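You operate a simulated robot arm through the tools that you are given. There is no shell and no other tool. Be economical: measure what you need, move in short steps, check, and stop when the job is done.

The job below is to be done with a simulated robot arm. You get a single attempt, and the scene is never put back.

JOB
Jog the loop to the ticket's height.
Fine: slowest speed; direction knob left at off, control box's stop pushed in again; hands clear of coil, rollers and strip while it can run.

Only the result counts: the job must be done as asked and must still hold three seconds after the hand-in. Knocking over, shifting, dropping, spilling or breaking anything else fails it.

ROBOT AND FRAMES
A 7-joint arm with a two-finger gripper, on a carriage that runs on a rail from [-1262, -1] to [518, 0] (x, y) and turns from -139 to 194 degrees about z. Base frame: it is fixed where the carriage stands at the start and does not move with it; the origin is on the floor, on the carriage's upright axis, x ahead of it, y to its left, z up. Readings come in mm, degrees, newtons and seconds.
With the tool pointing down near the work surface it reaches from about 100 to 680 mm from the robot's upright axis, wherever it stands. Its first joint turns from -166.0 to 166.0 degrees. Places, roughly: dancer arm [-100, 800, 700]; decoiler jog button [600, 500, 1100]; decoiler stop button [500, 500, 1200]; direction knob [700, 500, 1200]; mandrel [900, 700, 600]; speed dial [800, 500, 1200]. Payload 2.45 kg.
The tool frame sits at the grasp point (the TCP): z along the fingers, y along the line on which they close. The tips reach 23 mm beyond it. The gripper opens to 72 mm. The gripper's body begins 40 mm behind the TCP.
Orientation is that of the tool frame in the base frame, as a unit quaternion [x, y, z, w]. With the fingers straight down and closing along the base's y, the tool's x points along the base's -x, its y along +y and its z along -z.

CONTROLS
- The arm moves only by the tool play_rows. Its argument "steps" is a list of rows, each a list of 7 numbers: the shift along the tool's x, y, z in cm, then the turn, a rotation vector about the tool's x, y, z in degrees, then the opening in per cent of the stroke, from 0 (shut) to 100 (fully open). In form: [[x, y, z, ax, ay, az, jaw], ...]. A call has 1 to 8 rows; each row is the pose to reach, as a shift and turn from the pose commanded when the call began, along the tool's axes at that moment. A row lasts 0.2 s, in which the tool goes at most 50 mm and 8.6 degrees; a call with a longer step from one row to the next is refused whole, and so is a gripper value outside its range. A pose out of reach is approached as far as the arm can. The call stops where the force on the tool passes 70 N (or 10 N more than at its start, if that is more) or the arm is blocked; 0.2 s more then pass. The fingers move at their own pace (about 72 mm/s each) and stop on an object; they squeeze with about 44 N. The grip force told is the motor's: it shows also when the fingers shut on nothing. Time passes only in rows, and 0.2 s behind the last, so rows that repeat a pose let the fingers close. The reply holds the time, the measured pose of the TCP, the force on the tool along the base axes, the opening and the grip force, in the units named above and with some noise, with the torque about the TCP (base axes, N m) and any sound that the robot's microphone picked up.
- Cameras (640 x 400 px; columns grow to the right, rows downward): "scene" is now at [12.5, 217, 1493.4]; the picture's right is [0.41, -0.91, 0.00], its down [-0.66, -0.30, -0.69] and it looks along [0.63, 0.29, -0.72] (base axes); focal length 214 px, centre (320, 200). "wrist" rides on the gripper at [77, 17, -66] in the tool frame; the picture's right is [-0.22, 0.98, 0.00], its down [-0.56, -0.13, -0.82] and it looks along [-0.80, -0.18, 0.57] (tool axes); focal length 234 px, centre (320, 200). There is no depth. A picture from a camera that has moved, and an enlarged one, comes with that camera's place and axes in the base frame and with its lens.
- get_image(camera): a new picture of that camera. No time passes.
- raise_lower(by): slides the trunk up (or, below 0, down) by that many mm; the arm and the scene camera ride with it, the base frame stays. It gives what a move gives, with no picture.
- steer(legs): drives the robot by 1 to 6 legs, each [ahead, left, turn to the left] in mm, mm and degrees, along the robot's own axes; the way and the turn of a leg run together, so that a leg with both is an arc; at most 1500 mm and 180 degrees a leg. The arm and the cameras ride along, it lands a little off, and it stops where it bumps. It keeps to its track: a leg is cut to what the track allows. It gives what a move gives.
- head_to(pan, tilt): turns the head with the scene camera to pan (to the left, within 155 degrees either way) and tilt (down, from -29 to 69), counted from straight ahead of the robot. It gives what a move gives.
- enlarge(camera, box): a new picture of the part [left, top, right, bottom] of that camera's present view, enlarged. No time passes.
- close_job(): hands the job in; it is judged then, once.

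Go step by step. Nothing tells you exact positions but the pictures and the camera data: compare them with the known pose of the tool, close in by small moves and look again before you grip or let go. The budget is 120 turns and 98 pictures, counting those below and the enlarged ones. Unless the task says otherwise, let go and move clear before handing in, and close with one line.

The tools are called after "Call:" by a JSON object that holds its "method" and its "body". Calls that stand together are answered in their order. play_rows: Moves the arm, as the interface text tells. Its arguments: {"type":"object","properties":{"steps":{"type":"array"}},"required":["steps"]} The other tools are called the same way: raise_lower (by) slides the trunk up or down; steer (legs) drives the base; head_to (pan, tilt) turns the head that bears the scene camera; get_image (camera) takes a picture; enlarge (camera, box) takes an enlarged picture of a part of a camera's view; close_job () hands the job in.

At the start:

```text
t: 0.0
tcp_pos: [286.1, 160.1, 1430.2]
orientation: [0.0, 1.0, 0.001, 0.0]
contact_force: [0.2, 0.8, 0.0]
ft_torque: [-0.04, 0.01, 0.0]
width: 72.1
grasp_force: 0.1
trunk travel left (down, up): [-499.0, 91.0]
robot x, y, heading: [1.0, 2.3, 0.0]
head pan, tilt: [24.5, 46.1]
```

scene: 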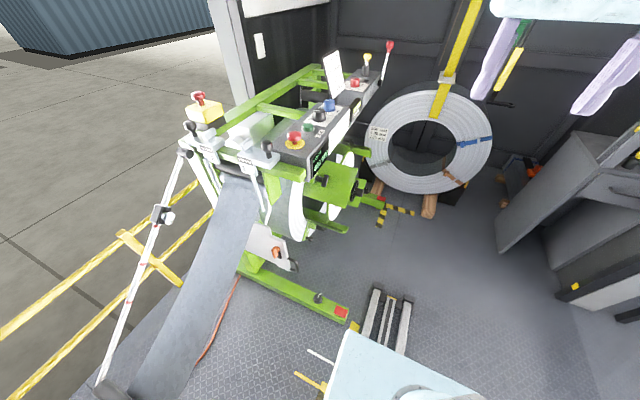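
wrist: 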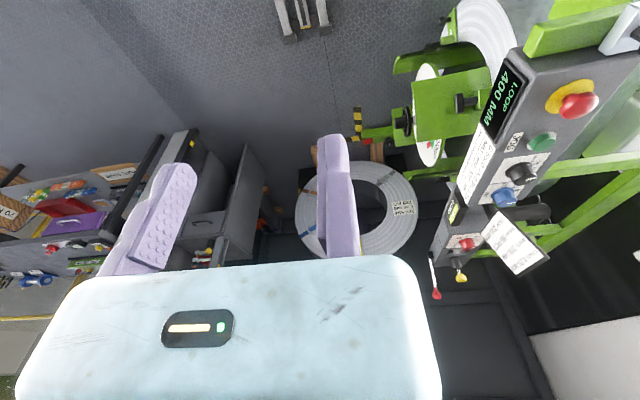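

I see a decoiler with a control panel (red stop, green, black knob, blue, red) and a "LOOP 400 MM" display; a ticket hangs nearby. I'll enlarge for labels.

Call:
{"method": "enlarge", "body": {"camera": "scene", "box": [260, 40, 420, 190]}}

Call:
{"method": "enlarge", "body": {"camera": "wrist", "box": [420, 30, 620, 300]}}

Call:
{"method": "enlarge", "body": {"camera": "scene", "box": [140, 80, 340, 280]}}

```text
2.67 times, centred on (340, 115) of scene
camera zoom: at [12.5, 217.0, 1493.4], right [0.41, -0.91, 0.0], down [-0.66, -0.3, -0.69], along [0.63, 0.29, -0.72], focal length 572 px, centre (267, 427)
```

zoom: 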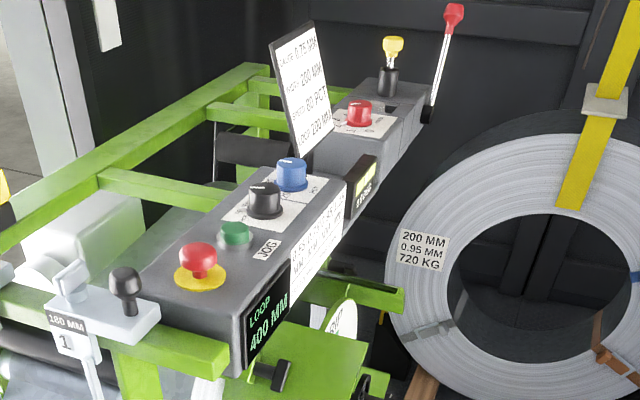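

```text
1.48 times, centred on (520, 165) of wrist
camera zoom: at [209.6, 177.4, 1495.3], right [0.22, 0.98, 0.0], down [0.56, -0.13, 0.82], along [0.8, -0.18, -0.57], focal length 347 px, centre (24, 252)
```

zoom: 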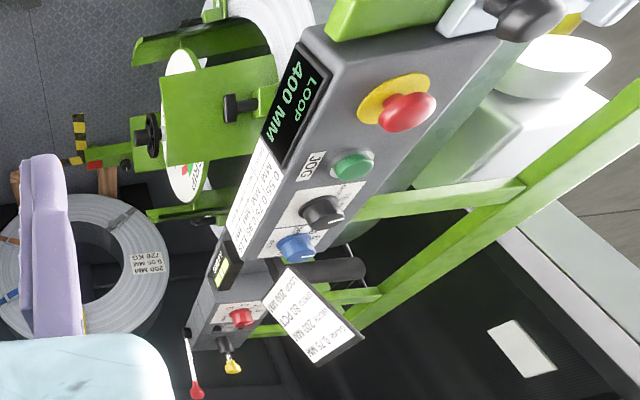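

```text
2.00 times, centred on (240, 180) of scene
camera zoom: at [12.5, 217.0, 1493.4], right [0.41, -0.91, 0.0], down [-0.66, -0.3, -0.69], along [0.63, 0.29, -0.72], focal length 429 px, centre (480, 240)
```

zoom: 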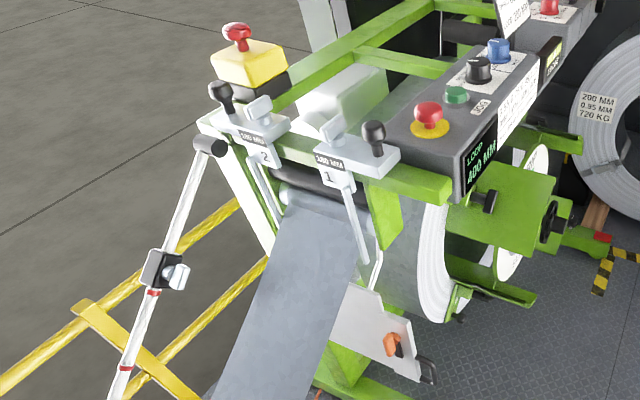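

Ticket appears to hang past the blue dial. I'll read it closer before driving.

Call:
{"method": "enlarge", "body": {"camera": "scene", "box": [318, 45, 358, 85]}}

Call:
{"method": "steer", "body": {"legs": [[350, 0, 0]]}}

Call:
{"method": "head_to", "body": {"pan": 60, "tilt": 30}}

Call:
{"method": "get_image", "body": {"camera": "scene"}}

```text
10.00 times, centred on (338, 65) of scene
camera zoom: at [12.5, 217.0, 1493.4], right [0.41, -0.91, 0.0], down [-0.66, -0.3, -0.69], along [0.63, 0.29, -0.72], focal length 2145 px, centre (140, 1550)
```

zoom: 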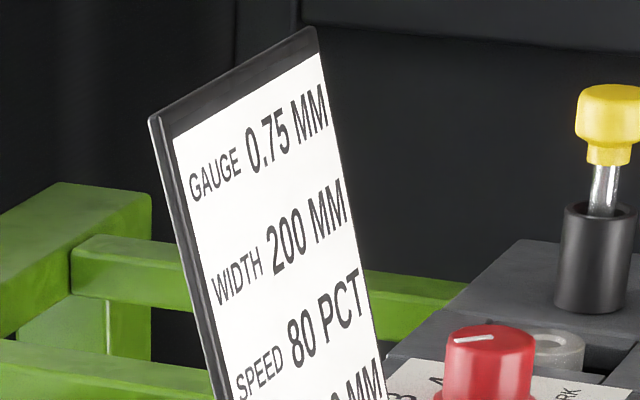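

```text
t: 2.3
tcp_pos: [632.6, 161.0, 1428.7]
orientation: [0.001, 1.0, 0.001, 0.001]
contact_force: [-0.9, -0.5, -0.2]
ft_torque: [0.01, 0.0, -0.04]
width: 72.0
grasp_force: 0.1
trunk travel left (down, up): [-499.0, 91.0]
robot x, y, heading: [347.2, -1.6, 0.0]
head pan, tilt: [24.5, 46.1]
```

```text
t: 3.3
tcp_pos: [632.8, 161.3, 1429.7]
orientation: [0.002, 1.0, 0.0, 0.001]
contact_force: [0.6, 0.1, 0.2]
ft_torque: [-0.02, -0.01, -0.01]
width: 71.9
grasp_force: 0.0
trunk travel left (down, up): [-499.0, 91.0]
robot x, y, heading: [340.6, 0.1, -0.1]
head pan, tilt: [60.0, 30.0]
```

```text
91 pictures are left
camera scene: at [329.9, 262.1, 1517.5], right [0.86, -0.5, 0.0], down [-0.25, -0.43, -0.87], along [0.43, 0.75, -0.5], focal length 214 px, centre (320, 200)
```

scene: 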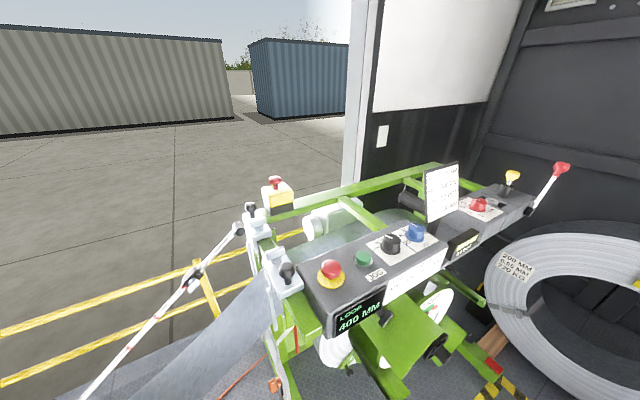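

Call:
{"method": "enlarge", "body": {"camera": "scene", "box": [300, 215, 460, 335]}}

Call:
{"method": "enlarge", "body": {"camera": "scene", "box": [410, 150, 530, 250]}}

Call:
{"method": "enlarge", "body": {"camera": "scene", "box": [360, 215, 440, 265]}}

```text
3.33 times, centred on (380, 275) of scene
camera zoom: at [329.9, 262.1, 1517.5], right [0.86, -0.5, 0.0], down [-0.25, -0.43, -0.87], along [0.43, 0.75, -0.5], focal length 715 px, centre (120, -50)
```

zoom: 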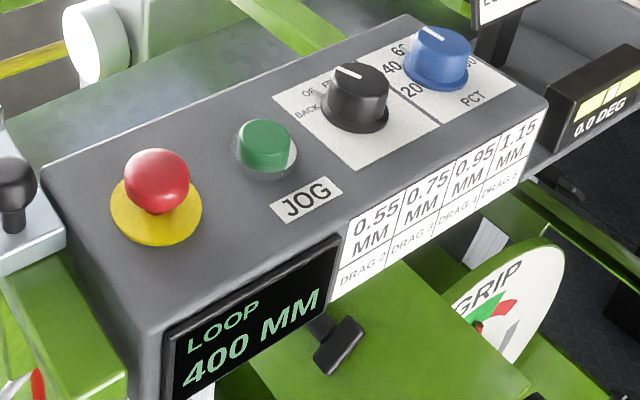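

```text
4.00 times, centred on (470, 200) of scene
camera zoom: at [329.9, 262.1, 1517.5], right [0.86, -0.5, 0.0], down [-0.25, -0.43, -0.87], along [0.43, 0.75, -0.5], focal length 858 px, centre (-280, 200)
```

zoom: 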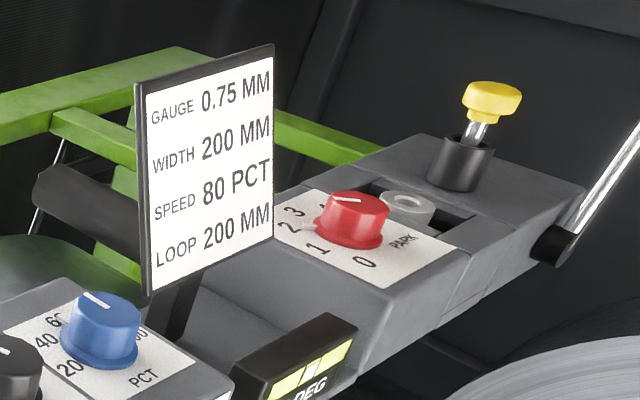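

```text
8.00 times, centred on (400, 240) of scene
camera zoom: at [329.9, 262.1, 1517.5], right [0.86, -0.5, 0.0], down [-0.25, -0.43, -0.87], along [0.43, 0.75, -0.5], focal length 1716 px, centre (-320, -120)
```

zoom: 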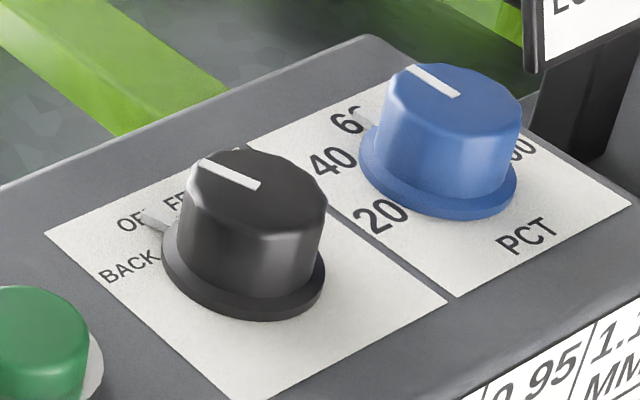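

Target is LOOP 200 mm (now 400); the direction knob is near OFF and the speed dial reads about 60, so it needs 20. I'll drive a bit closer and look at the stop and panel from another angle.

Call:
{"method": "steer", "body": {"legs": [[70, 0, 0]]}}

Call:
{"method": "head_to", "body": {"pan": 65, "tilt": 50}}

Call:
{"method": "get_image", "body": {"camera": "scene"}}

```text
t: 4.3
tcp_pos: [702.2, 160.5, 1428.1]
orientation: [0.002, 1.0, 0.001, 0.002]
contact_force: [0.5, -0.4, -0.2]
ft_torque: [0.02, 0.01, -0.02]
width: 71.9
grasp_force: 0.1
trunk travel left (down, up): [-499.0, 91.0]
robot x, y, heading: [414.8, 2.9, 0.2]
head pan, tilt: [60.0, 30.0]
```

```text
t: 5.2
tcp_pos: [699.3, 160.2, 1429.1]
orientation: [0.002, 1.0, 0.0, 0.001]
contact_force: [-0.4, -0.5, 0.8]
ft_torque: [-0.01, -0.02, 0.01]
width: 71.8
grasp_force: 0.1
trunk travel left (down, up): [-499.0, 91.0]
robot x, y, heading: [413.2, -3.5, -0.0]
head pan, tilt: [65.0, 50.0]
```

```text
87 pictures are left
camera scene: at [386.6, 253.7, 1488.1], right [0.91, -0.42, 0.0], down [-0.33, -0.69, -0.64], along [0.27, 0.58, -0.77], focal length 214 px, centre (320, 200)
```

scene: 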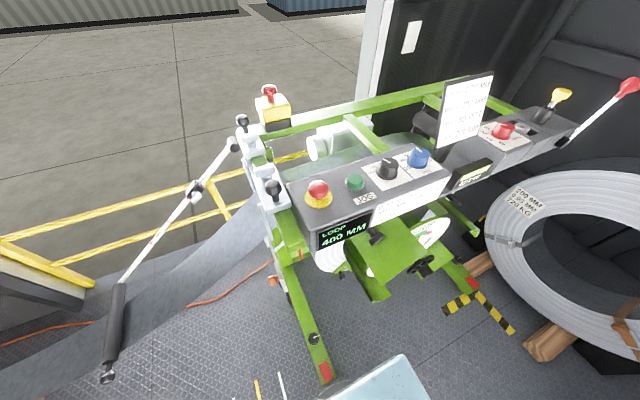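

Call:
{"method": "enlarge", "body": {"camera": "scene", "box": [280, 140, 440, 240]}}

Call:
{"method": "enlarge", "body": {"camera": "scene", "box": [295, 170, 345, 215]}}

```text
4.00 times, centred on (360, 190) of scene
camera zoom: at [386.6, 253.7, 1488.1], right [0.91, -0.42, 0.0], down [-0.33, -0.69, -0.64], along [0.27, 0.58, -0.77], focal length 858 px, centre (160, 240)
```

zoom: 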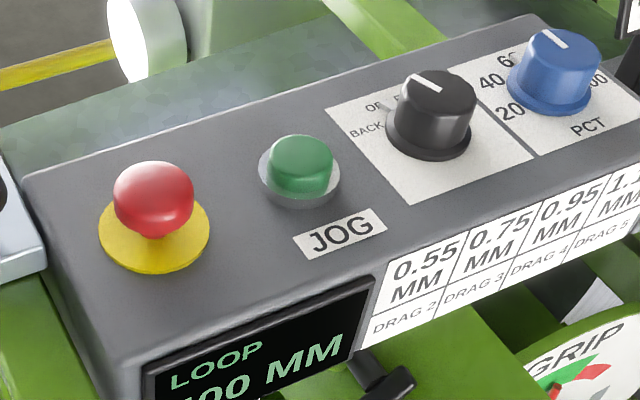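

```text
8.89 times, centred on (320, 192) of scene
camera zoom: at [386.6, 253.7, 1488.1], right [0.91, -0.42, 0.0], down [-0.33, -0.69, -0.64], along [0.27, 0.58, -0.77], focal length 1906 px, centre (320, 267)
```

zoom: 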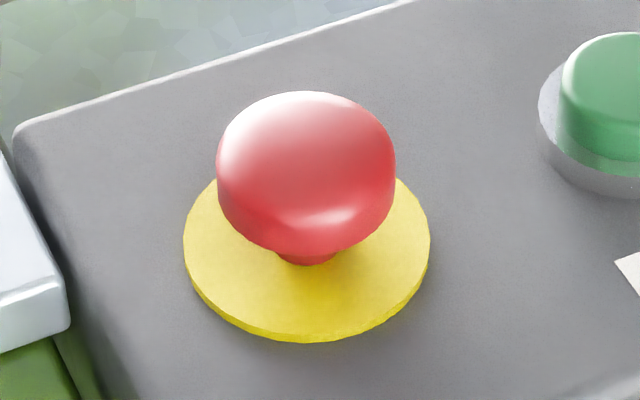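

Panel top looks flat at z≈1138; controls roughly at x=505 (stop), 592 (jog), 682 (direction), 766 (speed), y≈519, tops ≈1160–1177. I'll turn the wrist so its camera looks along +y and hover over the panel.

Call:
{"method": "play_rows", "body": {"steps": [[0, 3, 0, 0, 0, -8.5, 100], [0, 6, 0, 0, 0, -17, 100], [0, 9, 0, 0, 0, -25.5, 100], [0, 12, 0, 0, 0, -34, 100], [0, 15, 1, 0, 0, -42.5, 100], [0, 18, 2, 0, 0, -51, 100], [0, 20, 3, 0, 0, -59.5, 100], [0, 22, 4, 0, 0, -68, 100]]}}

Call:
{"method": "play_rows", "body": {"steps": [[0, 0, 1, 0, 0, -8, 100], [0, 0, 2, 0, 0, -15, 100], [0, 0, 4, 0, 0, -22, 100]]}}

Call:
{"method": "get_image", "body": {"camera": "wrist"}}

Call:
{"method": "get_image", "body": {"camera": "scene"}}

```text
t: 7.0
tcp_pos: [702.0, 383.6, 1388.4]
orientation: [-0.559, 0.829, 0.001, 0.002]
contact_force: [0.2, -0.1, 0.1]
ft_torque: [-0.03, -0.03, 0.01]
width: 72.1
grasp_force: 0.1
out of reach, approached as far as the arm can: row 3, 4, 5, 6, 7, 8
trunk travel left (down, up): [-499.0, 91.0]
robot x, y, heading: [411.3, -0.0, -0.1]
head pan, tilt: [65.0, 50.0]
```

```text
t: 7.8
tcp_pos: [700.7, 378.4, 1348.1]
orientation: [0.707, -0.707, -0.001, -0.002]
contact_force: [1.1, 0.0, 0.4]
ft_torque: [0.01, 0.01, -0.01]
width: 72.0
grasp_force: 0.0
trunk travel left (down, up): [-499.0, 91.0]
robot x, y, heading: [415.3, 1.4, -0.2]
head pan, tilt: [65.0, 50.0]
```

```text
84 pictures are left
camera wrist: at [684.0, 300.3, 1413.4], right [-0.98, 0.22, 0.0], down [0.12, 0.56, 0.82], along [0.18, 0.8, -0.57], focal length 234 px, centre (320, 200)
```

wrist: 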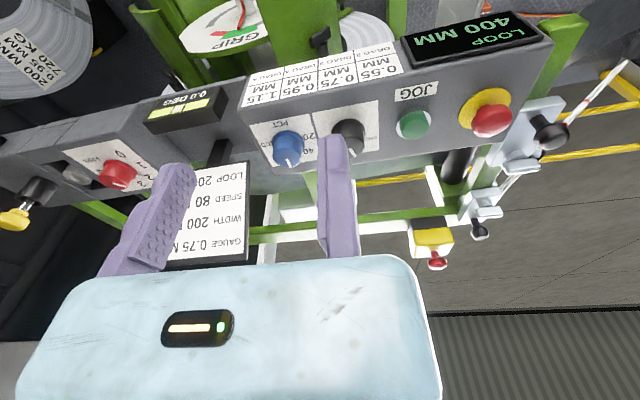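

```text
83 pictures are left
camera scene: at [386.5, 253.8, 1488.0], right [0.91, -0.42, 0.0], down [-0.33, -0.69, -0.64], along [0.27, 0.58, -0.77], focal length 214 px, centre (320, 200)
```

scene: 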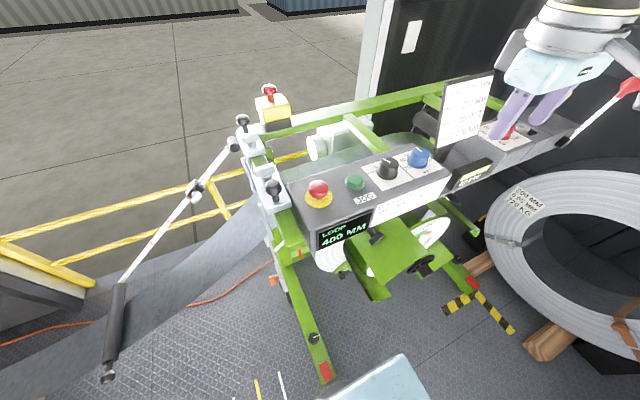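

Reach is tight at this height, so I'll raise the trunk and drive to the end of the rail, then view again.

Call:
{"method": "raise_lower", "body": {"by": 85}}

Call:
{"method": "steer", "body": {"legs": [[90, 0, 0]]}}

Call:
{"method": "play_rows", "body": {"steps": [[0, 4, 3, 0, 0, 0, 100], [0, 8, 6, 0, 0, 0, 100], [-3, 10, 9, 0, 0, 0, 100], [-6, 10, 11, 0, 0, 0, 100]]}}

Call:
{"method": "get_image", "body": {"camera": "wrist"}}

Call:
{"method": "get_image", "body": {"camera": "scene"}}

```text
t: 9.0
tcp_pos: [700.9, 378.0, 1433.4]
orientation: [-0.707, 0.707, 0.0, 0.002]
contact_force: [-0.3, -0.4, -0.1]
ft_torque: [-0.02, -0.01, 0.0]
width: 71.8
grasp_force: 0.0
trunk travel left (down, up): [-584.0, 6.0]
robot x, y, heading: [417.5, -1.4, -0.3]
head pan, tilt: [65.0, 50.0]
```

```text
t: 10.1
tcp_pos: [789.9, 378.3, 1433.3]
orientation: [-0.706, 0.708, 0.0, 0.0]
contact_force: [-0.2, 1.1, -0.3]
ft_torque: [-0.03, 0.02, 0.0]
width: 71.9
grasp_force: 0.1
trunk travel left (down, up): [-584.0, 6.0]
robot x, y, heading: [500.7, 1.1, -0.1]
head pan, tilt: [65.0, 50.0]
```

```text
t: 11.1
tcp_pos: [691.0, 439.3, 1320.8]
orientation: [-0.706, 0.708, -0.001, 0.002]
contact_force: [-0.5, -0.8, 0.3]
ft_torque: [-0.02, 0.03, -0.01]
width: 72.2
grasp_force: 0.1
trunk travel left (down, up): [-584.0, 6.0]
robot x, y, heading: [502.2, 0.5, -0.2]
head pan, tilt: [65.0, 50.0]
```

```text
82 pictures are left
camera wrist: at [672.8, 361.1, 1386.4], right [-0.98, 0.22, 0.0], down [0.13, 0.56, 0.82], along [0.18, 0.8, -0.57], focal length 234 px, centre (320, 200)
```

wrist: 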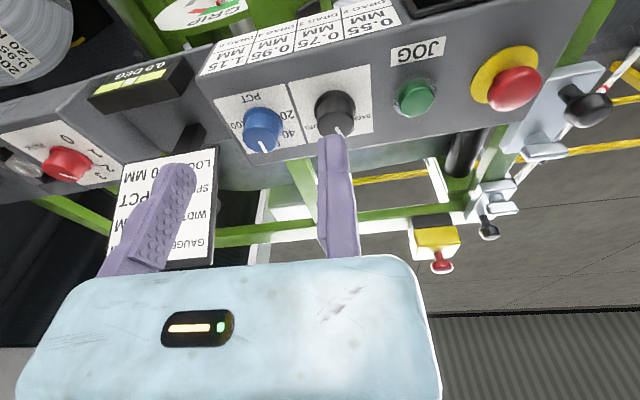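

```text
81 pictures are left
camera scene: at [475.6, 254.2, 1573.0], right [0.91, -0.43, 0.0], down [-0.33, -0.69, -0.64], along [0.27, 0.58, -0.77], focal length 214 px, centre (320, 200)
```

scene: 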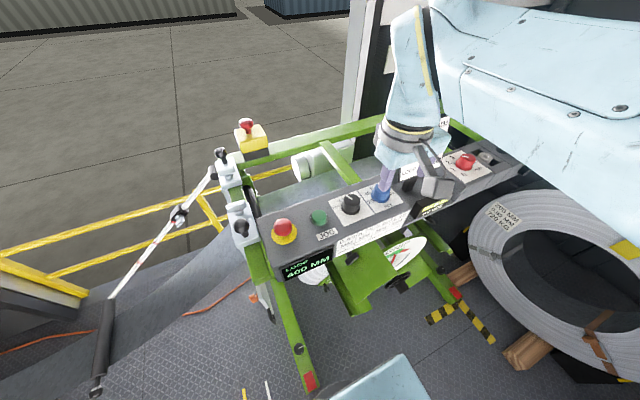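

Call:
{"method": "enlarge", "body": {"camera": "wrist", "box": [210, 40, 390, 170]}}

Call:
{"method": "enlarge", "body": {"camera": "scene", "box": [250, 150, 450, 290]}}

```text
3.08 times, centred on (300, 105) of wrist
camera zoom: at [672.8, 361.1, 1386.4], right [-0.98, 0.22, 0.0], down [0.13, 0.56, 0.82], along [0.18, 0.8, -0.57], focal length 720 px, centre (382, 492)
```

zoom: 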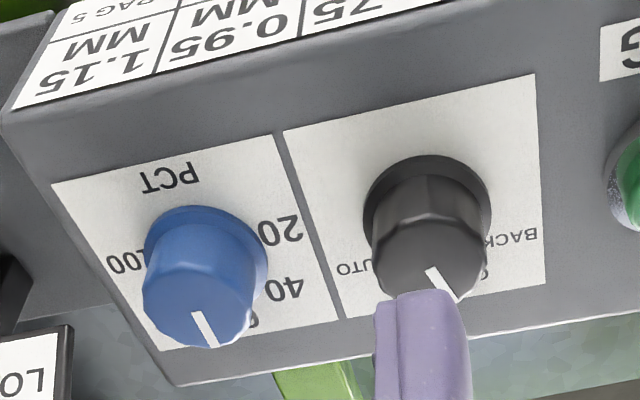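

```text
2.86 times, centred on (350, 220) of scene
camera zoom: at [475.6, 254.2, 1573.0], right [0.91, -0.43, 0.0], down [-0.33, -0.69, -0.64], along [0.27, 0.58, -0.77], focal length 613 px, centre (234, 143)
```

zoom: 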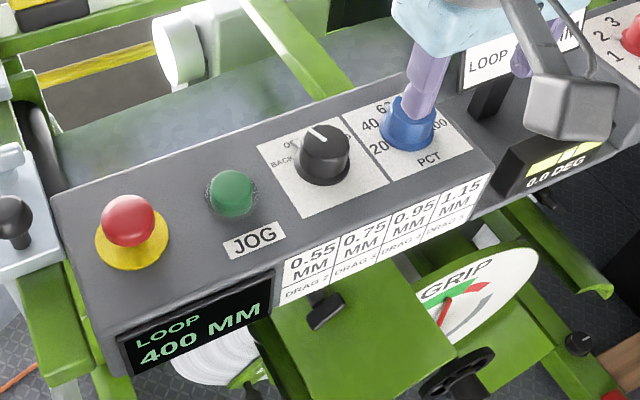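

Direction knob has BACK/OFF/(FEED)/AUTO and sits at OFF; speed dial at 60 with 20 about 90° counterclockwise. I'll first go above the speed dial with the wrist pre-turned so the turn ends away from the ticket.

Call:
{"method": "play_rows", "body": {"steps": [[-2, -2, 0, 0, 0, 8.5, 100], [-4, -4, 0, 0, 0, 17, 100], [-6, -6, 1, 0, 0, 25.5, 100], [-7, -7, 3, 0, 0, 34, 100], [-8, -8, 5, 0, 0, 42, 100], [-8.3, -8.4, 7, 0, 0, 50, 100], [-8.3, -8.4, 8, 0, 0, 50, 100]]}}

Call:
{"method": "get_image", "body": {"camera": "wrist"}}

Call:
{"method": "enlarge", "body": {"camera": "scene", "box": [300, 100, 460, 220]}}

```text
t: 12.7
tcp_pos: [775.4, 521.2, 1242.7]
orientation: [-0.339, 0.941, 0.001, 0.002]
contact_force: [0.3, -0.6, 0.6]
ft_torque: [0.01, 0.01, 0.0]
width: 72.3
grasp_force: 0.0
trunk travel left (down, up): [-584.0, 6.0]
robot x, y, heading: [503.7, 1.9, 0.1]
head pan, tilt: [65.0, 50.0]
```

```text
78 pictures are left
camera wrist: at [705.2, 484.4, 1309.1], right [-0.46, 0.89, 0.0], down [0.51, 0.26, 0.82], along [0.73, 0.37, -0.57], focal length 234 px, centre (320, 200)
```

wrist: 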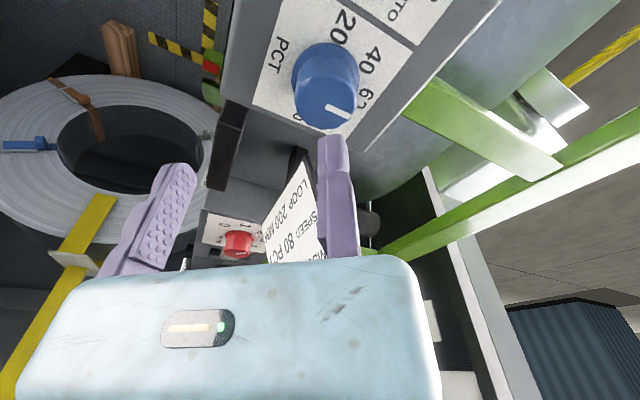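

```text
3.33 times, centred on (380, 160) of scene
camera zoom: at [475.4, 253.7, 1573.1], right [0.91, -0.43, 0.0], down [-0.33, -0.69, -0.64], along [0.27, 0.58, -0.77], focal length 715 px, centre (120, 333)
```

zoom: 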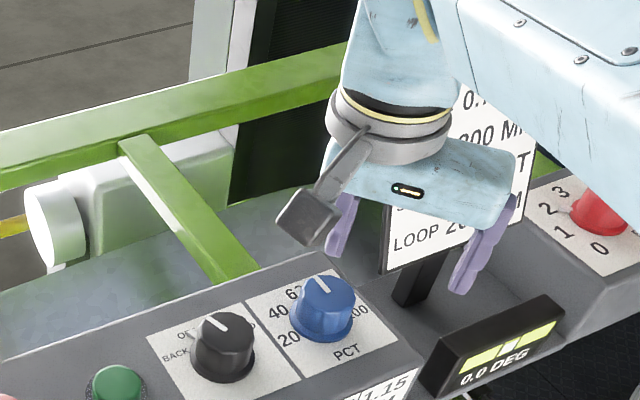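

The dial lies slightly beyond the tool axis (roughly +10, +8 mm). I'll shift, descend partway and re-measure.

Call:
{"method": "play_rows", "body": {"steps": [[-0.6, 0, 2, 0, 0, 0, 100], [-1.2, 0, 4, 0, 0, 0, 100], [-1.2, 0, 4, 0, 0, 0, 100]]}}

Call:
{"method": "get_image", "body": {"camera": "wrist"}}

Call:
{"method": "enlarge", "body": {"camera": "scene", "box": [320, 130, 440, 220]}}

```text
t: 13.5
tcp_pos: [782.9, 529.5, 1203.0]
orientation: [-0.341, 0.94, 0.0, 0.002]
contact_force: [0.6, -0.3, -0.1]
ft_torque: [-0.01, 0.02, -0.02]
width: 72.0
grasp_force: 0.0
trunk travel left (down, up): [-584.0, 6.0]
robot x, y, heading: [501.5, -0.2, -0.3]
head pan, tilt: [65.0, 50.0]
```

```text
76 pictures are left
camera wrist: at [713.0, 492.8, 1268.7], right [-0.46, 0.89, 0.0], down [0.51, 0.26, 0.82], along [0.73, 0.38, -0.57], focal length 234 px, centre (320, 200)
```

wrist: 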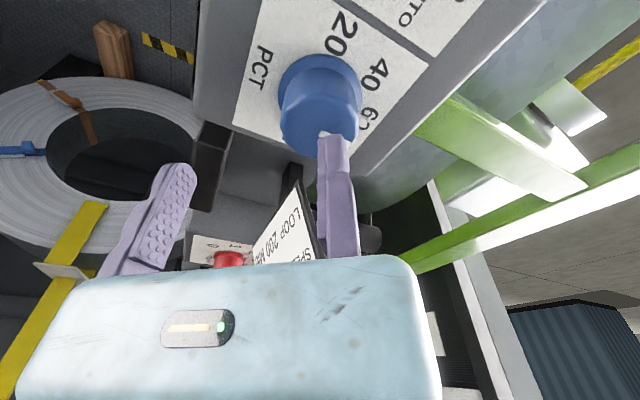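

```text
4.44 times, centred on (380, 175) of scene
camera zoom: at [475.5, 253.9, 1573.0], right [0.91, -0.43, 0.0], down [-0.33, -0.69, -0.64], along [0.27, 0.58, -0.77], focal length 953 px, centre (53, 311)
```

zoom: 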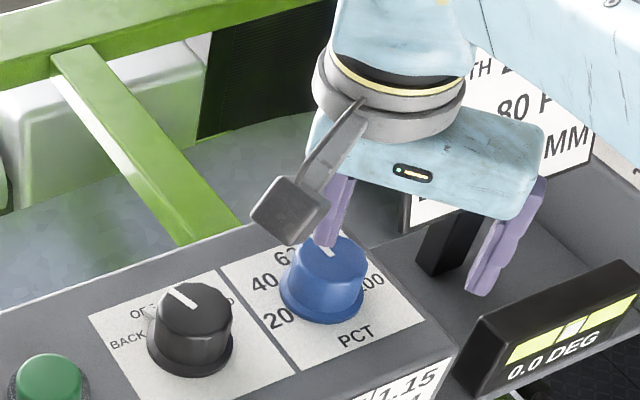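

The pictures show the fingers well off the reported TCP (about 35 mm along tool −y). I'll rise and shut the fingers in the air to calibrate where they truly meet.

Call:
{"method": "play_rows", "body": {"steps": [[0, 0, -4, 0, 0, 0, 100], [0, 0, -4, 0, 0, 0, 0], [0, 0, -4, 0, 0, 0, 0], [0, 0, -4, 0, 0, 0, 0], [0, 0, -4, 0, 0, 0, 0]]}}

Call:
{"method": "get_image", "body": {"camera": "wrist"}}

Call:
{"method": "enlarge", "body": {"camera": "scene", "box": [320, 100, 480, 220]}}

```text
t: 14.7
tcp_pos: [782.2, 530.2, 1241.4]
orientation: [-0.34, 0.94, 0.001, 0.001]
contact_force: [0.3, 0.5, 0.1]
ft_torque: [0.01, -0.04, -0.02]
width: 0.0
grasp_force: 28.7
trunk travel left (down, up): [-584.0, 6.0]
robot x, y, heading: [502.0, -0.5, -0.5]
head pan, tilt: [65.0, 50.0]
```

```text
74 pictures are left
camera wrist: at [712.5, 493.4, 1307.8], right [-0.46, 0.89, 0.0], down [0.51, 0.26, 0.82], along [0.73, 0.38, -0.57], focal length 234 px, centre (320, 200)
```

wrist: 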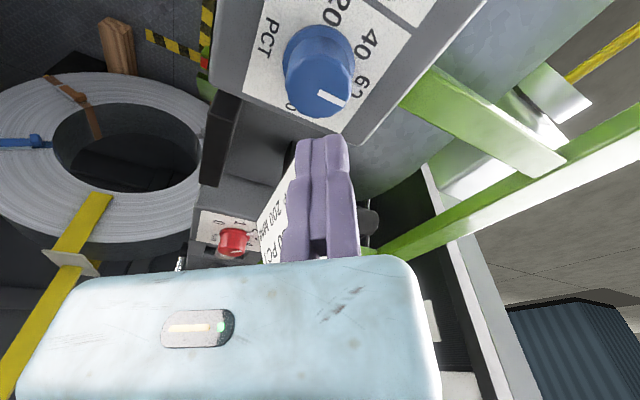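

```text
3.33 times, centred on (400, 160) of scene
camera zoom: at [475.5, 253.7, 1573.0], right [0.91, -0.43, 0.0], down [-0.33, -0.69, -0.64], along [0.27, 0.58, -0.77], focal length 715 px, centre (53, 333)
```

zoom: 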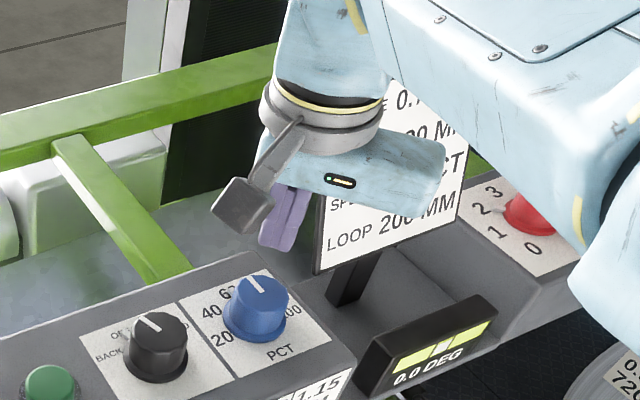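

So the +y finger is fixed at the TCP line and only the −y finger moves; a gripped knob's centre must sit about one radius to tool −y. I'll take a close-up to locate the dial accurately.

Call:
{"method": "enlarge", "body": {"camera": "wrist", "box": [240, 10, 400, 130]}}

Call:
{"method": "enlarge", "body": {"camera": "scene", "box": [340, 155, 420, 215]}}

```text
3.33 times, centred on (320, 70) of wrist
camera zoom: at [712.5, 493.4, 1307.8], right [-0.46, 0.89, 0.0], down [0.51, 0.26, 0.82], along [0.73, 0.38, -0.57], focal length 781 px, centre (320, 633)
```

zoom: 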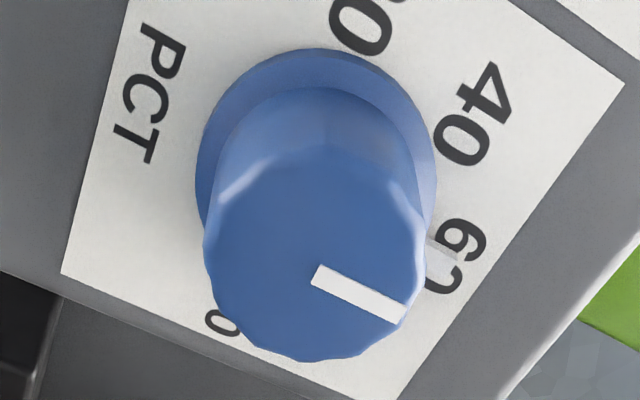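

```text
6.67 times, centred on (380, 185) of scene
camera zoom: at [475.5, 253.7, 1573.0], right [0.91, -0.43, 0.0], down [-0.33, -0.69, -0.64], along [0.27, 0.58, -0.77], focal length 1430 px, centre (-80, 300)
```

zoom: 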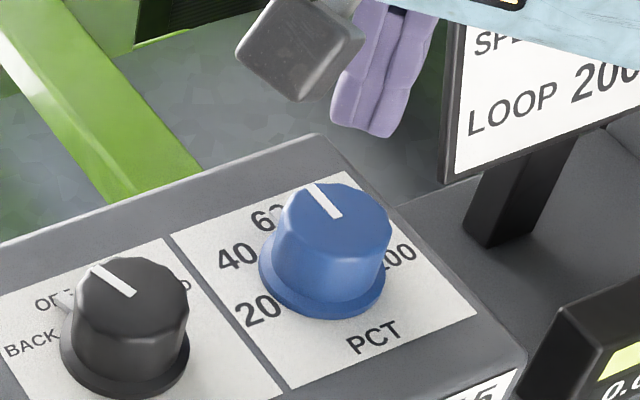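

Dial top centre is about (790, 533, 1155), 45 mm across. I'll turn it in two ~45° bites with yaw 0→45 to stay clear of the ticket; moving above it now.

Call:
{"method": "play_rows", "body": {"steps": [[-0.5, 0.4, 0, 0, 0, 8, 100], [-1.0, 0.8, 0, 0, 0, 16, 100], [-1.6, 1.2, 0, 0, 0, 24, 100], [-2.2, 1.6, 1, 0, 0, 32, 100], [-2.64, 1.9, 3, 0, 0, 40, 100], [-2.64, 1.9, 4.6, 0, 0, 40, 100], [-2.64, 1.9, 4.6, 0, 0, 40, 100]]}}

Call:
{"method": "get_image", "body": {"camera": "wrist"}}

Call:
{"method": "enlarge", "body": {"camera": "scene", "box": [320, 130, 440, 220]}}

```text
t: 16.3
tcp_pos: [793.6, 561.2, 1198.0]
orientation: [0.002, 1.0, 0.0, 0.001]
contact_force: [-0.8, -0.3, -0.1]
ft_torque: [-0.01, 0.0, 0.0]
width: 72.0
grasp_force: 0.0
trunk travel left (down, up): [-584.0, 6.0]
robot x, y, heading: [501.9, -0.4, -0.2]
head pan, tilt: [65.0, 50.0]
```

```text
70 pictures are left
camera wrist: at [715.6, 578.2, 1264.0], right [0.22, 0.97, 0.0], down [0.56, -0.13, 0.82], along [0.8, -0.18, -0.57], focal length 234 px, centre (320, 200)
```

wrist: 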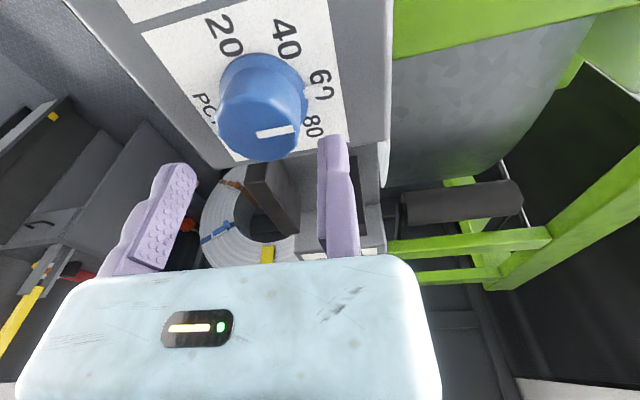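

```text
4.44 times, centred on (380, 175) of scene
camera zoom: at [475.4, 253.6, 1573.1], right [0.91, -0.43, 0.0], down [-0.33, -0.69, -0.64], along [0.27, 0.58, -0.77], focal length 953 px, centre (53, 311)
```

zoom: 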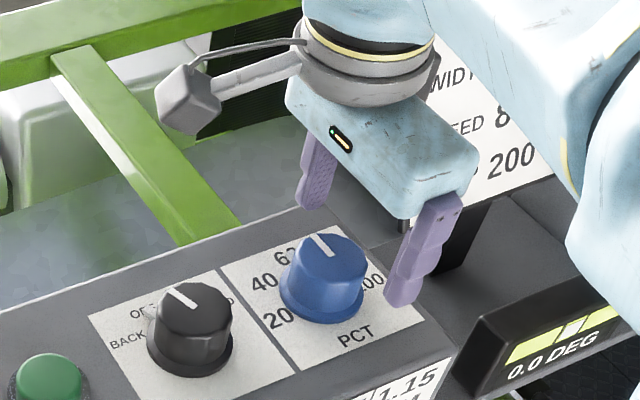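

Alignment is confirmed. Descending around the dial and then closing.

Call:
{"method": "play_rows", "body": {"steps": [[0.3, 0, 1.5, 0, 0, 0, 100], [0.3, 0, 3, 0, 0, 0, 100], [0.3, 0, 4.2, 0, 0, 0, 100], [0.3, -0.4, 4.2, 0, 0, 0, 100], [0.3, -0.4, 4.2, 0, 0, 0, 100]]}}

Call:
{"method": "get_image", "body": {"camera": "wrist"}}

```text
t: 17.5
tcp_pos: [789.6, 555.5, 1158.5]
orientation: [0.002, 1.0, 0.004, 0.002]
contact_force: [2.7, 3.9, 38.5]
ft_torque: [-2.67, 0.1, 0.26]
width: 67.3
grasp_force: 0.1
trunk travel left (down, up): [-584.0, 6.0]
robot x, y, heading: [505.2, 1.5, 0.0]
head pan, tilt: [65.0, 50.0]
```

```text
68 pictures are left
camera wrist: at [711.8, 572.2, 1224.9], right [0.22, 0.98, 0.01], down [0.56, -0.13, 0.82], along [0.8, -0.18, -0.57], focal length 234 px, centre (320, 200)
```

wrist: 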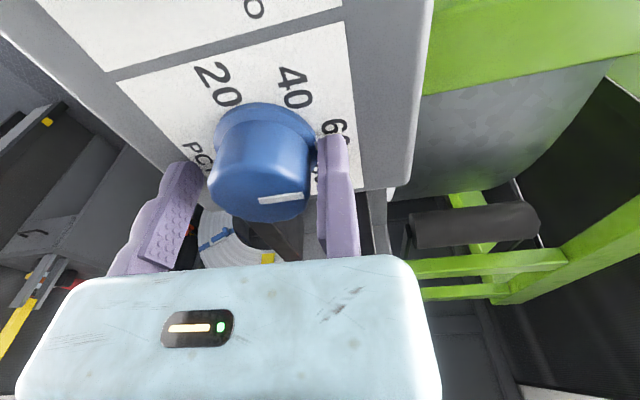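

The moving finger touched the panel face in front (38 N). I'll raise 6 mm and close on the dial.

Call:
{"method": "play_rows", "body": {"steps": [[0, 0, -0.6, 0, 0, 0, 100], [0, 0, -0.6, 0, 0, 0, 40], [0, 0, -0.6, 0, 0, 0, 30], [0, 0, -0.6, 0, 0, 0, 30], [0, 0, -0.6, 0, 0, 0, 30]]}}

Call:
{"method": "get_image", "body": {"camera": "wrist"}}

```text
t: 18.7
tcp_pos: [789.7, 554.5, 1161.7]
orientation: [0.003, 1.0, 0.001, 0.001]
contact_force: [-0.3, -17.1, -7.6]
ft_torque: [0.06, -0.05, 0.13]
width: 44.1
grasp_force: 16.8
trunk travel left (down, up): [-584.0, 6.0]
robot x, y, heading: [502.9, -1.4, -0.2]
head pan, tilt: [65.0, 50.0]
```

```text
67 pictures are left
camera wrist: at [713.1, 571.1, 1227.8], right [0.22, 0.97, 0.0], down [0.56, -0.13, 0.82], along [0.8, -0.18, -0.57], focal length 234 px, centre (320, 200)
```

wrist: 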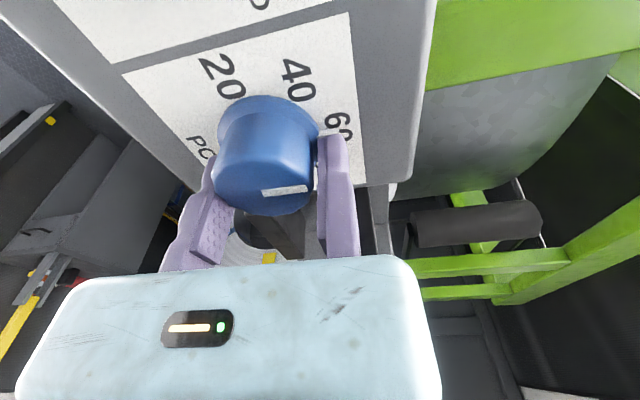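

The dial is gripped (44 mm). Balancing the fingers, then turning it 46° counterclockwise about its own axis.

Call:
{"method": "play_rows", "body": {"steps": [[0, -0.15, 0, 0, 0, 0, 0], [0, -0.15, 0, 0, 0, 0, 0], [0.306, -0.17, 0, 0, 0, -8, 0], [0.606, -0.235, 0, 0, 0, -16, 0], [0.895, -0.34, 0, 0, 0, -24, 0], [1.166, -0.484, 0, 0, 0, -32, 0], [1.414, -0.665, 0, 0, 0, -40, 0], [1.583, -0.822, 0, 0, 0, -46, 0]]}}

Call:
{"method": "get_image", "body": {"camera": "wrist"}}

Call:
{"method": "enlarge", "body": {"camera": "scene", "box": [320, 130, 440, 220]}}

```text
t: 20.5
tcp_pos: [773.2, 547.1, 1161.7]
orientation: [-0.391, 0.92, 0.002, 0.003]
contact_force: [-0.1, -6.7, 15.1]
ft_torque: [-0.3, -0.48, -0.02]
width: 40.6
grasp_force: 44.2
trunk travel left (down, up): [-584.0, 6.0]
robot x, y, heading: [503.4, -1.4, -0.0]
head pan, tilt: [65.0, 50.0]
```

```text
66 pictures are left
camera wrist: at [707.3, 503.4, 1228.4], right [-0.55, 0.83, 0.0], down [0.48, 0.31, 0.82], along [0.69, 0.45, -0.57], focal length 234 px, centre (320, 200)
```

wrist: 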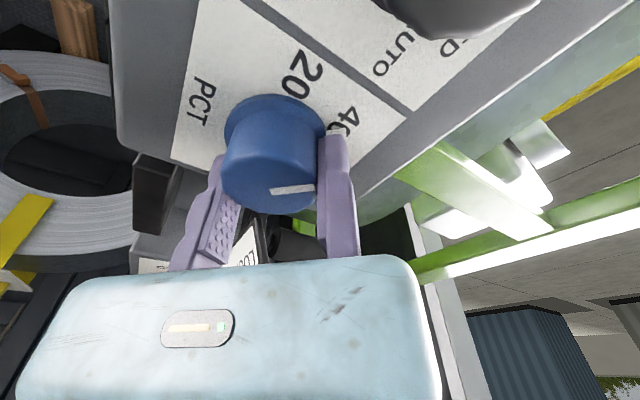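

```text
4.44 times, centred on (380, 175) of scene
camera zoom: at [474.8, 251.9, 1573.5], right [0.91, -0.43, 0.0], down [-0.33, -0.69, -0.64], along [0.27, 0.58, -0.77], focal length 953 px, centre (53, 311)
```

zoom: 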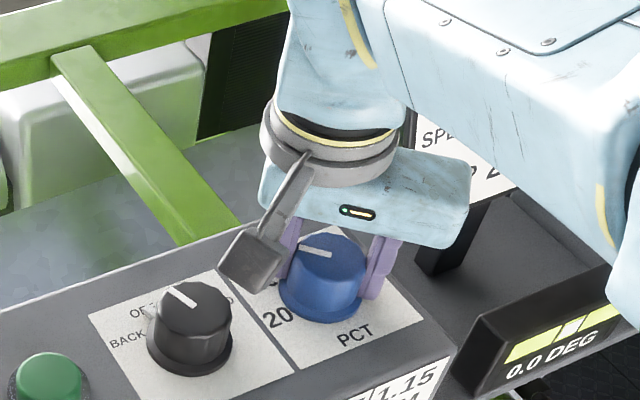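

The dial turned with the gripper to about 40. I'll release, swing back around the dial, and look where it settled.

Call:
{"method": "play_rows", "body": {"steps": [[0, 0, 0, 0, 0, 0, 100], [0, 0.6, 0, 0, 0, 0, 100], [-0.376, 0.574, 0, 0, 0, 8, 100], [-0.744, 0.495, 0, 0, 0, 16, 100], [-1.098, 0.367, 0, 0, 0, 24, 100], [-1.43, 0.19, 0, 0, 0, 32, 100], [-1.736, -0.032, 0, 0, 0, 40, 100], [-1.942, -0.224, 0, 0, 0, 46, 100]]}}

Call:
{"method": "enlarge", "body": {"camera": "wrist", "box": [180, 40, 360, 220]}}

```text
t: 22.3
tcp_pos: [790.9, 560.6, 1160.3]
orientation: [0.003, 1.0, 0.001, 0.001]
contact_force: [0.1, -0.1, 0.2]
ft_torque: [0.04, -0.04, 0.01]
width: 71.8
grasp_force: 0.0
trunk travel left (down, up): [-584.0, 6.0]
robot x, y, heading: [505.6, -0.1, -0.2]
head pan, tilt: [65.0, 50.0]
```

```text
2.22 times, centred on (270, 130) of wrist
camera zoom: at [711.9, 578.5, 1227.2], right [0.22, 0.97, 0.0], down [0.56, -0.13, 0.82], along [0.8, -0.18, -0.57], focal length 520 px, centre (431, 356)
```

zoom: 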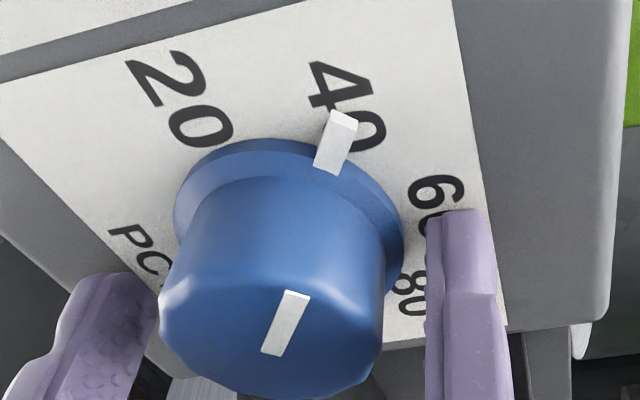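

It settled on 40 with a detent. Repeating the same turn once more for 20.

Call:
{"method": "play_rows", "body": {"steps": [[0, -0.7, 0, 0, 0, 0, 100], [0, -0.7, 0, 0, 0, 0, 30], [0, -0.7, 0, 0, 0, 0, 0], [0, -0.75, 0, 0, 0, 0, 0], [0, -0.8, 0, 0, 0, 0, 0]]}}

Call:
{"method": "play_rows", "body": {"steps": [[0, 0, 0, 0, 0, 0, 0], [0.306, -0.02, 0, 0, 0, -8, 0], [0.606, -0.085, 0, 0, 0, -16, 0], [0.895, -0.19, 0, 0, 0, -24, 0], [1.166, -0.334, 0, 0, 0, -32, 0], [1.414, -0.515, 0, 0, 0, -40, 0], [1.583, -0.672, 0, 0, 0, -46, 0]]}}

Call:
{"method": "play_rows", "body": {"steps": [[0, 0, 0, 0, 0, 0, 100], [0, 0.6, 0, 0, 0, 0, 100], [-0.376, 0.574, 0, 0, 0, 8, 100], [-0.744, 0.495, 0, 0, 0, 16, 100], [-1.098, 0.367, 0, 0, 0, 24, 100], [-1.43, 0.19, 0, 0, 0, 32, 100], [-1.736, -0.032, 0, 0, 0, 40, 100], [-1.942, -0.224, 0, 0, 0, 46, 100]]}}

Call:
{"method": "enlarge", "body": {"camera": "wrist", "box": [180, 40, 360, 220]}}

```text
t: 23.5
tcp_pos: [790.0, 550.0, 1160.2]
orientation: [0.004, 1.0, 0.0, 0.001]
contact_force: [-2.1, -23.6, -12.0]
ft_torque: [0.21, -0.48, 0.07]
width: 40.9
grasp_force: 44.7
trunk travel left (down, up): [-584.0, 6.0]
robot x, y, heading: [505.5, -1.1, -0.3]
head pan, tilt: [65.0, 50.0]
```

```text
t: 25.1
tcp_pos: [773.1, 548.9, 1160.1]
orientation: [-0.39, 0.921, 0.002, 0.002]
contact_force: [8.1, 13.3, -11.8]
ft_torque: [-0.31, 0.35, 0.22]
width: 40.5
grasp_force: 45.0
trunk travel left (down, up): [-584.0, 6.0]
robot x, y, heading: [502.5, 1.7, -0.3]
head pan, tilt: [65.0, 50.0]
```

```text
t: 26.9
tcp_pos: [788.4, 558.3, 1160.7]
orientation: [0.003, 1.0, 0.002, 0.001]
contact_force: [0.3, 0.2, 0.2]
ft_torque: [0.01, 0.0, -0.01]
width: 72.1
grasp_force: 0.1
trunk travel left (down, up): [-584.0, 6.0]
robot x, y, heading: [500.2, -1.4, -0.4]
head pan, tilt: [65.0, 50.0]
```

```text
2.22 times, centred on (270, 130) of wrist
camera zoom: at [711.4, 575.6, 1227.1], right [0.22, 0.97, 0.0], down [0.56, -0.13, 0.82], along [0.8, -0.18, -0.57], focal length 520 px, centre (431, 356)
```

zoom: 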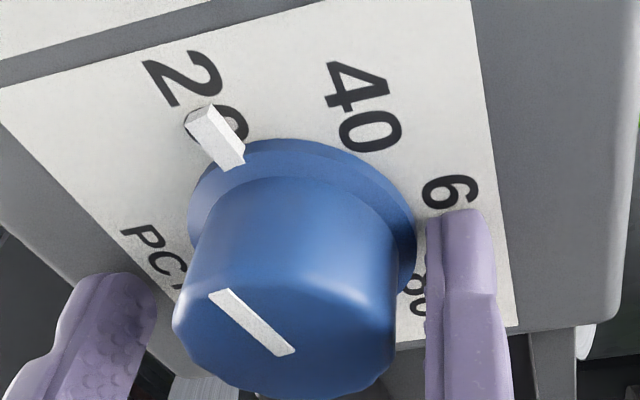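

Speed is now at 20. Next I rise and move to the direction knob.

Call:
{"method": "play_rows", "body": {"steps": [[0, 0.2, -2, 0, 0, 0, 100], [0, 0.2, -5, 0, 0, 0, 100], [3, 0.2, -5, 0, 0, 0, 100], [6, 0.2, -5, 0, 0, 0, 100], [9.4, 0.2, -5, 0, 0, 0, 100], [9.4, 0.2, -5, 0, 0, 0, 100]]}}

Call:
{"method": "get_image", "body": {"camera": "wrist"}}

Call:
{"method": "enlarge", "body": {"camera": "scene", "box": [300, 150, 420, 240]}}

```text
t: 28.3
tcp_pos: [693.6, 559.3, 1211.1]
orientation: [0.001, 1.0, 0.001, 0.001]
contact_force: [0.4, -0.1, -0.7]
ft_torque: [-0.01, 0.0, 0.01]
width: 72.1
grasp_force: 0.2
trunk travel left (down, up): [-584.0, 6.0]
robot x, y, heading: [499.9, 3.8, -0.3]
head pan, tilt: [65.0, 50.0]
```

```text
62 pictures are left
camera wrist: at [617.7, 576.5, 1277.9], right [0.22, 0.98, 0.0], down [0.56, -0.13, 0.82], along [0.8, -0.18, -0.57], focal length 234 px, centre (320, 200)
```

wrist: 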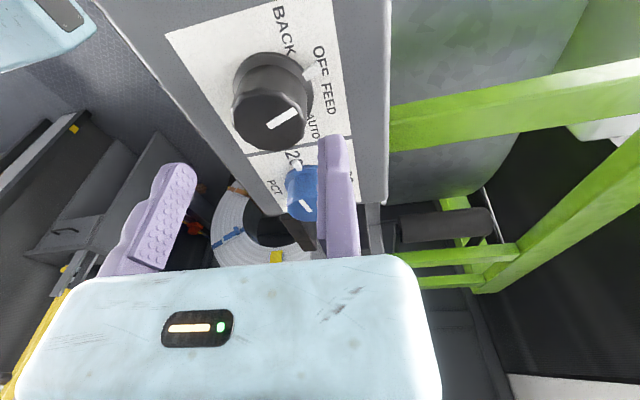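

```text
4.44 times, centred on (360, 195) of scene
camera zoom: at [475.2, 253.6, 1573.0], right [0.91, -0.43, 0.0], down [-0.33, -0.69, -0.64], along [0.27, 0.58, -0.77], focal length 953 px, centre (142, 222)
```

zoom: 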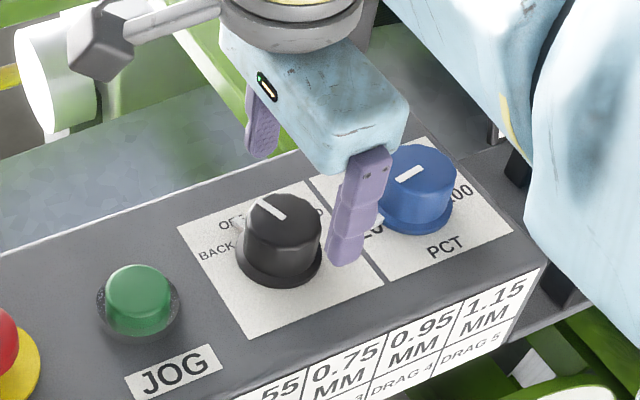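

Knob centre ≈(697, 530); OFF→FEED is about 45° clockwise. Descending and gripping.

Call:
{"method": "play_rows", "body": {"steps": [[-0.35, 0, 2, 0, 0, 0, 100], [-0.35, 0, 4, 0, 0, 0, 100], [-0.35, 0, 4.9, 0, 0, 0, 100], [-0.35, -0.7, 4.9, 0, 0, 0, 100], [-0.35, -0.7, 4.9, 0, 0, 0, 40], [-0.35, -0.75, 4.9, 0, 0, 0, 0], [-0.35, -0.8, 4.9, 0, 0, 0, 0], [-0.35, -0.85, 4.9, 0, 0, 0, 0]]}}

Call:
{"method": "get_image", "body": {"camera": "wrist"}}

```text
t: 30.1
tcp_pos: [696.7, 551.1, 1162.4]
orientation: [0.003, 1.0, 0.001, 0.001]
contact_force: [-0.8, -16.5, 2.2]
ft_torque: [-1.04, 0.62, 0.0]
width: 41.3
grasp_force: 45.4
trunk travel left (down, up): [-584.0, 6.0]
robot x, y, heading: [501.7, 1.6, -0.1]
head pan, tilt: [65.0, 50.0]
```

```text
60 pictures are left
camera wrist: at [620.3, 568.1, 1228.6], right [0.22, 0.97, 0.0], down [0.56, -0.13, 0.82], along [0.8, -0.18, -0.57], focal length 234 px, centre (320, 200)
```

wrist: 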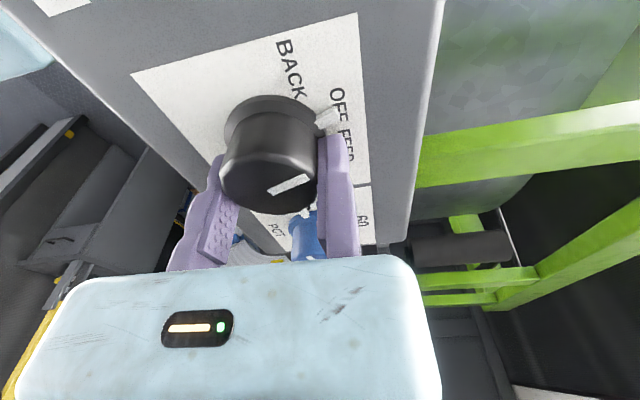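

Gripped well. Turning 46° clockwise to FEED, then releasing and rising to check.

Call:
{"method": "play_rows", "body": {"steps": [[-0.288, -0.02, 0, 0, 0, 8, 0], [-0.57, -0.08, 0, 0, 0, 16, 0], [-0.842, -0.179, 0, 0, 0, 24, 0], [-1.097, -0.315, 0, 0, 0, 32, 0], [-1.33, -0.484, 0, 0, 0, 40, 0], [-1.489, -0.632, 0, 0, 0, 46, 0], [-1.489, -0.632, 0, 0, 0, 46, 0]]}}

Call:
{"method": "play_rows", "body": {"steps": [[0, 0, 0, 0, 0, 0, 100], [0, 0, 0, 0, 0, 0, 100], [0, 0.7, 0, 0, 0, 0, 100], [0, 0.7, -3, 0, 0, 0, 100], [0, 0.7, -7, 0, 0, 0, 100]]}}

Call:
{"method": "enlarge", "body": {"camera": "scene", "box": [250, 150, 420, 290]}}

Call:
{"method": "get_image", "body": {"camera": "wrist"}}

```text
t: 31.7
tcp_pos: [709.0, 542.5, 1162.3]
orientation: [0.393, 0.919, 0.001, 0.0]
contact_force: [-23.7, -39.5, -8.4]
ft_torque: [-0.05, -0.06, 0.39]
width: 40.5
grasp_force: 44.9
trunk travel left (down, up): [-584.0, 6.0]
robot x, y, heading: [503.4, -0.1, -0.3]
head pan, tilt: [65.0, 50.0]
```

```text
t: 32.9
tcp_pos: [716.9, 549.8, 1231.3]
orientation: [0.392, 0.92, 0.001, 0.001]
contact_force: [0.4, 0.3, -0.2]
ft_torque: [-0.03, 0.05, -0.01]
width: 72.0
grasp_force: 0.0
trunk travel left (down, up): [-584.0, 6.0]
robot x, y, heading: [504.2, -0.5, -0.0]
head pan, tilt: [65.0, 50.0]
```

```text
2.86 times, centred on (335, 220) of scene
camera zoom: at [475.4, 253.4, 1573.1], right [0.91, -0.43, 0.0], down [-0.33, -0.69, -0.64], along [0.27, 0.58, -0.77], focal length 613 px, centre (277, 143)
```

zoom: 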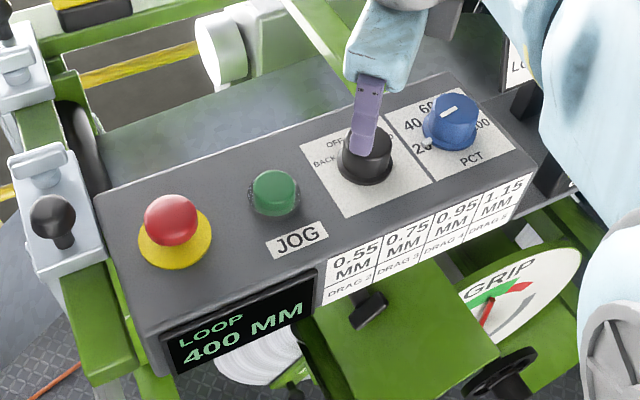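

```text
58 pictures are left
camera wrist: at [675.9, 618.0, 1297.9], right [0.86, 0.52, 0.0], down [0.3, -0.49, 0.82], along [0.43, -0.7, -0.57], focal length 234 px, centre (320, 200)
```

wrist: 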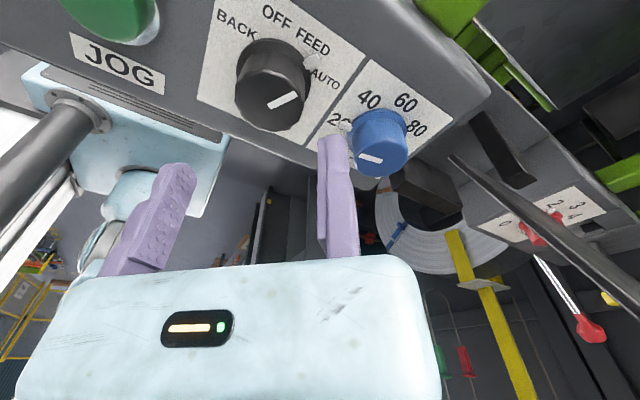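

Call:
{"method": "enlarge", "body": {"camera": "wrist", "box": [200, 0, 360, 140]}}

```text
2.86 times, centred on (280, 70) of wrist
camera zoom: at [675.9, 618.0, 1297.9], right [0.86, 0.52, 0.0], down [0.3, -0.49, 0.82], along [0.43, -0.7, -0.57], focal length 669 px, centre (434, 571)
```

zoom: 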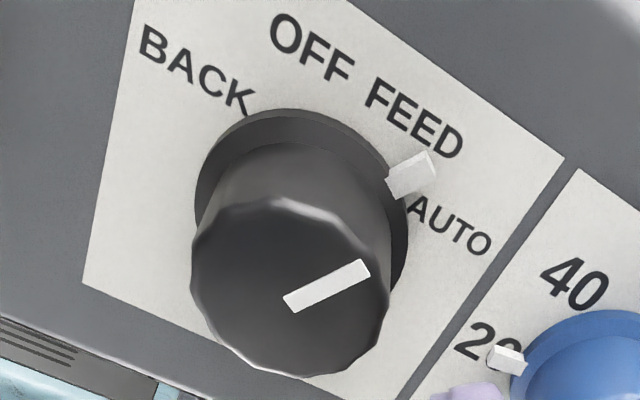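

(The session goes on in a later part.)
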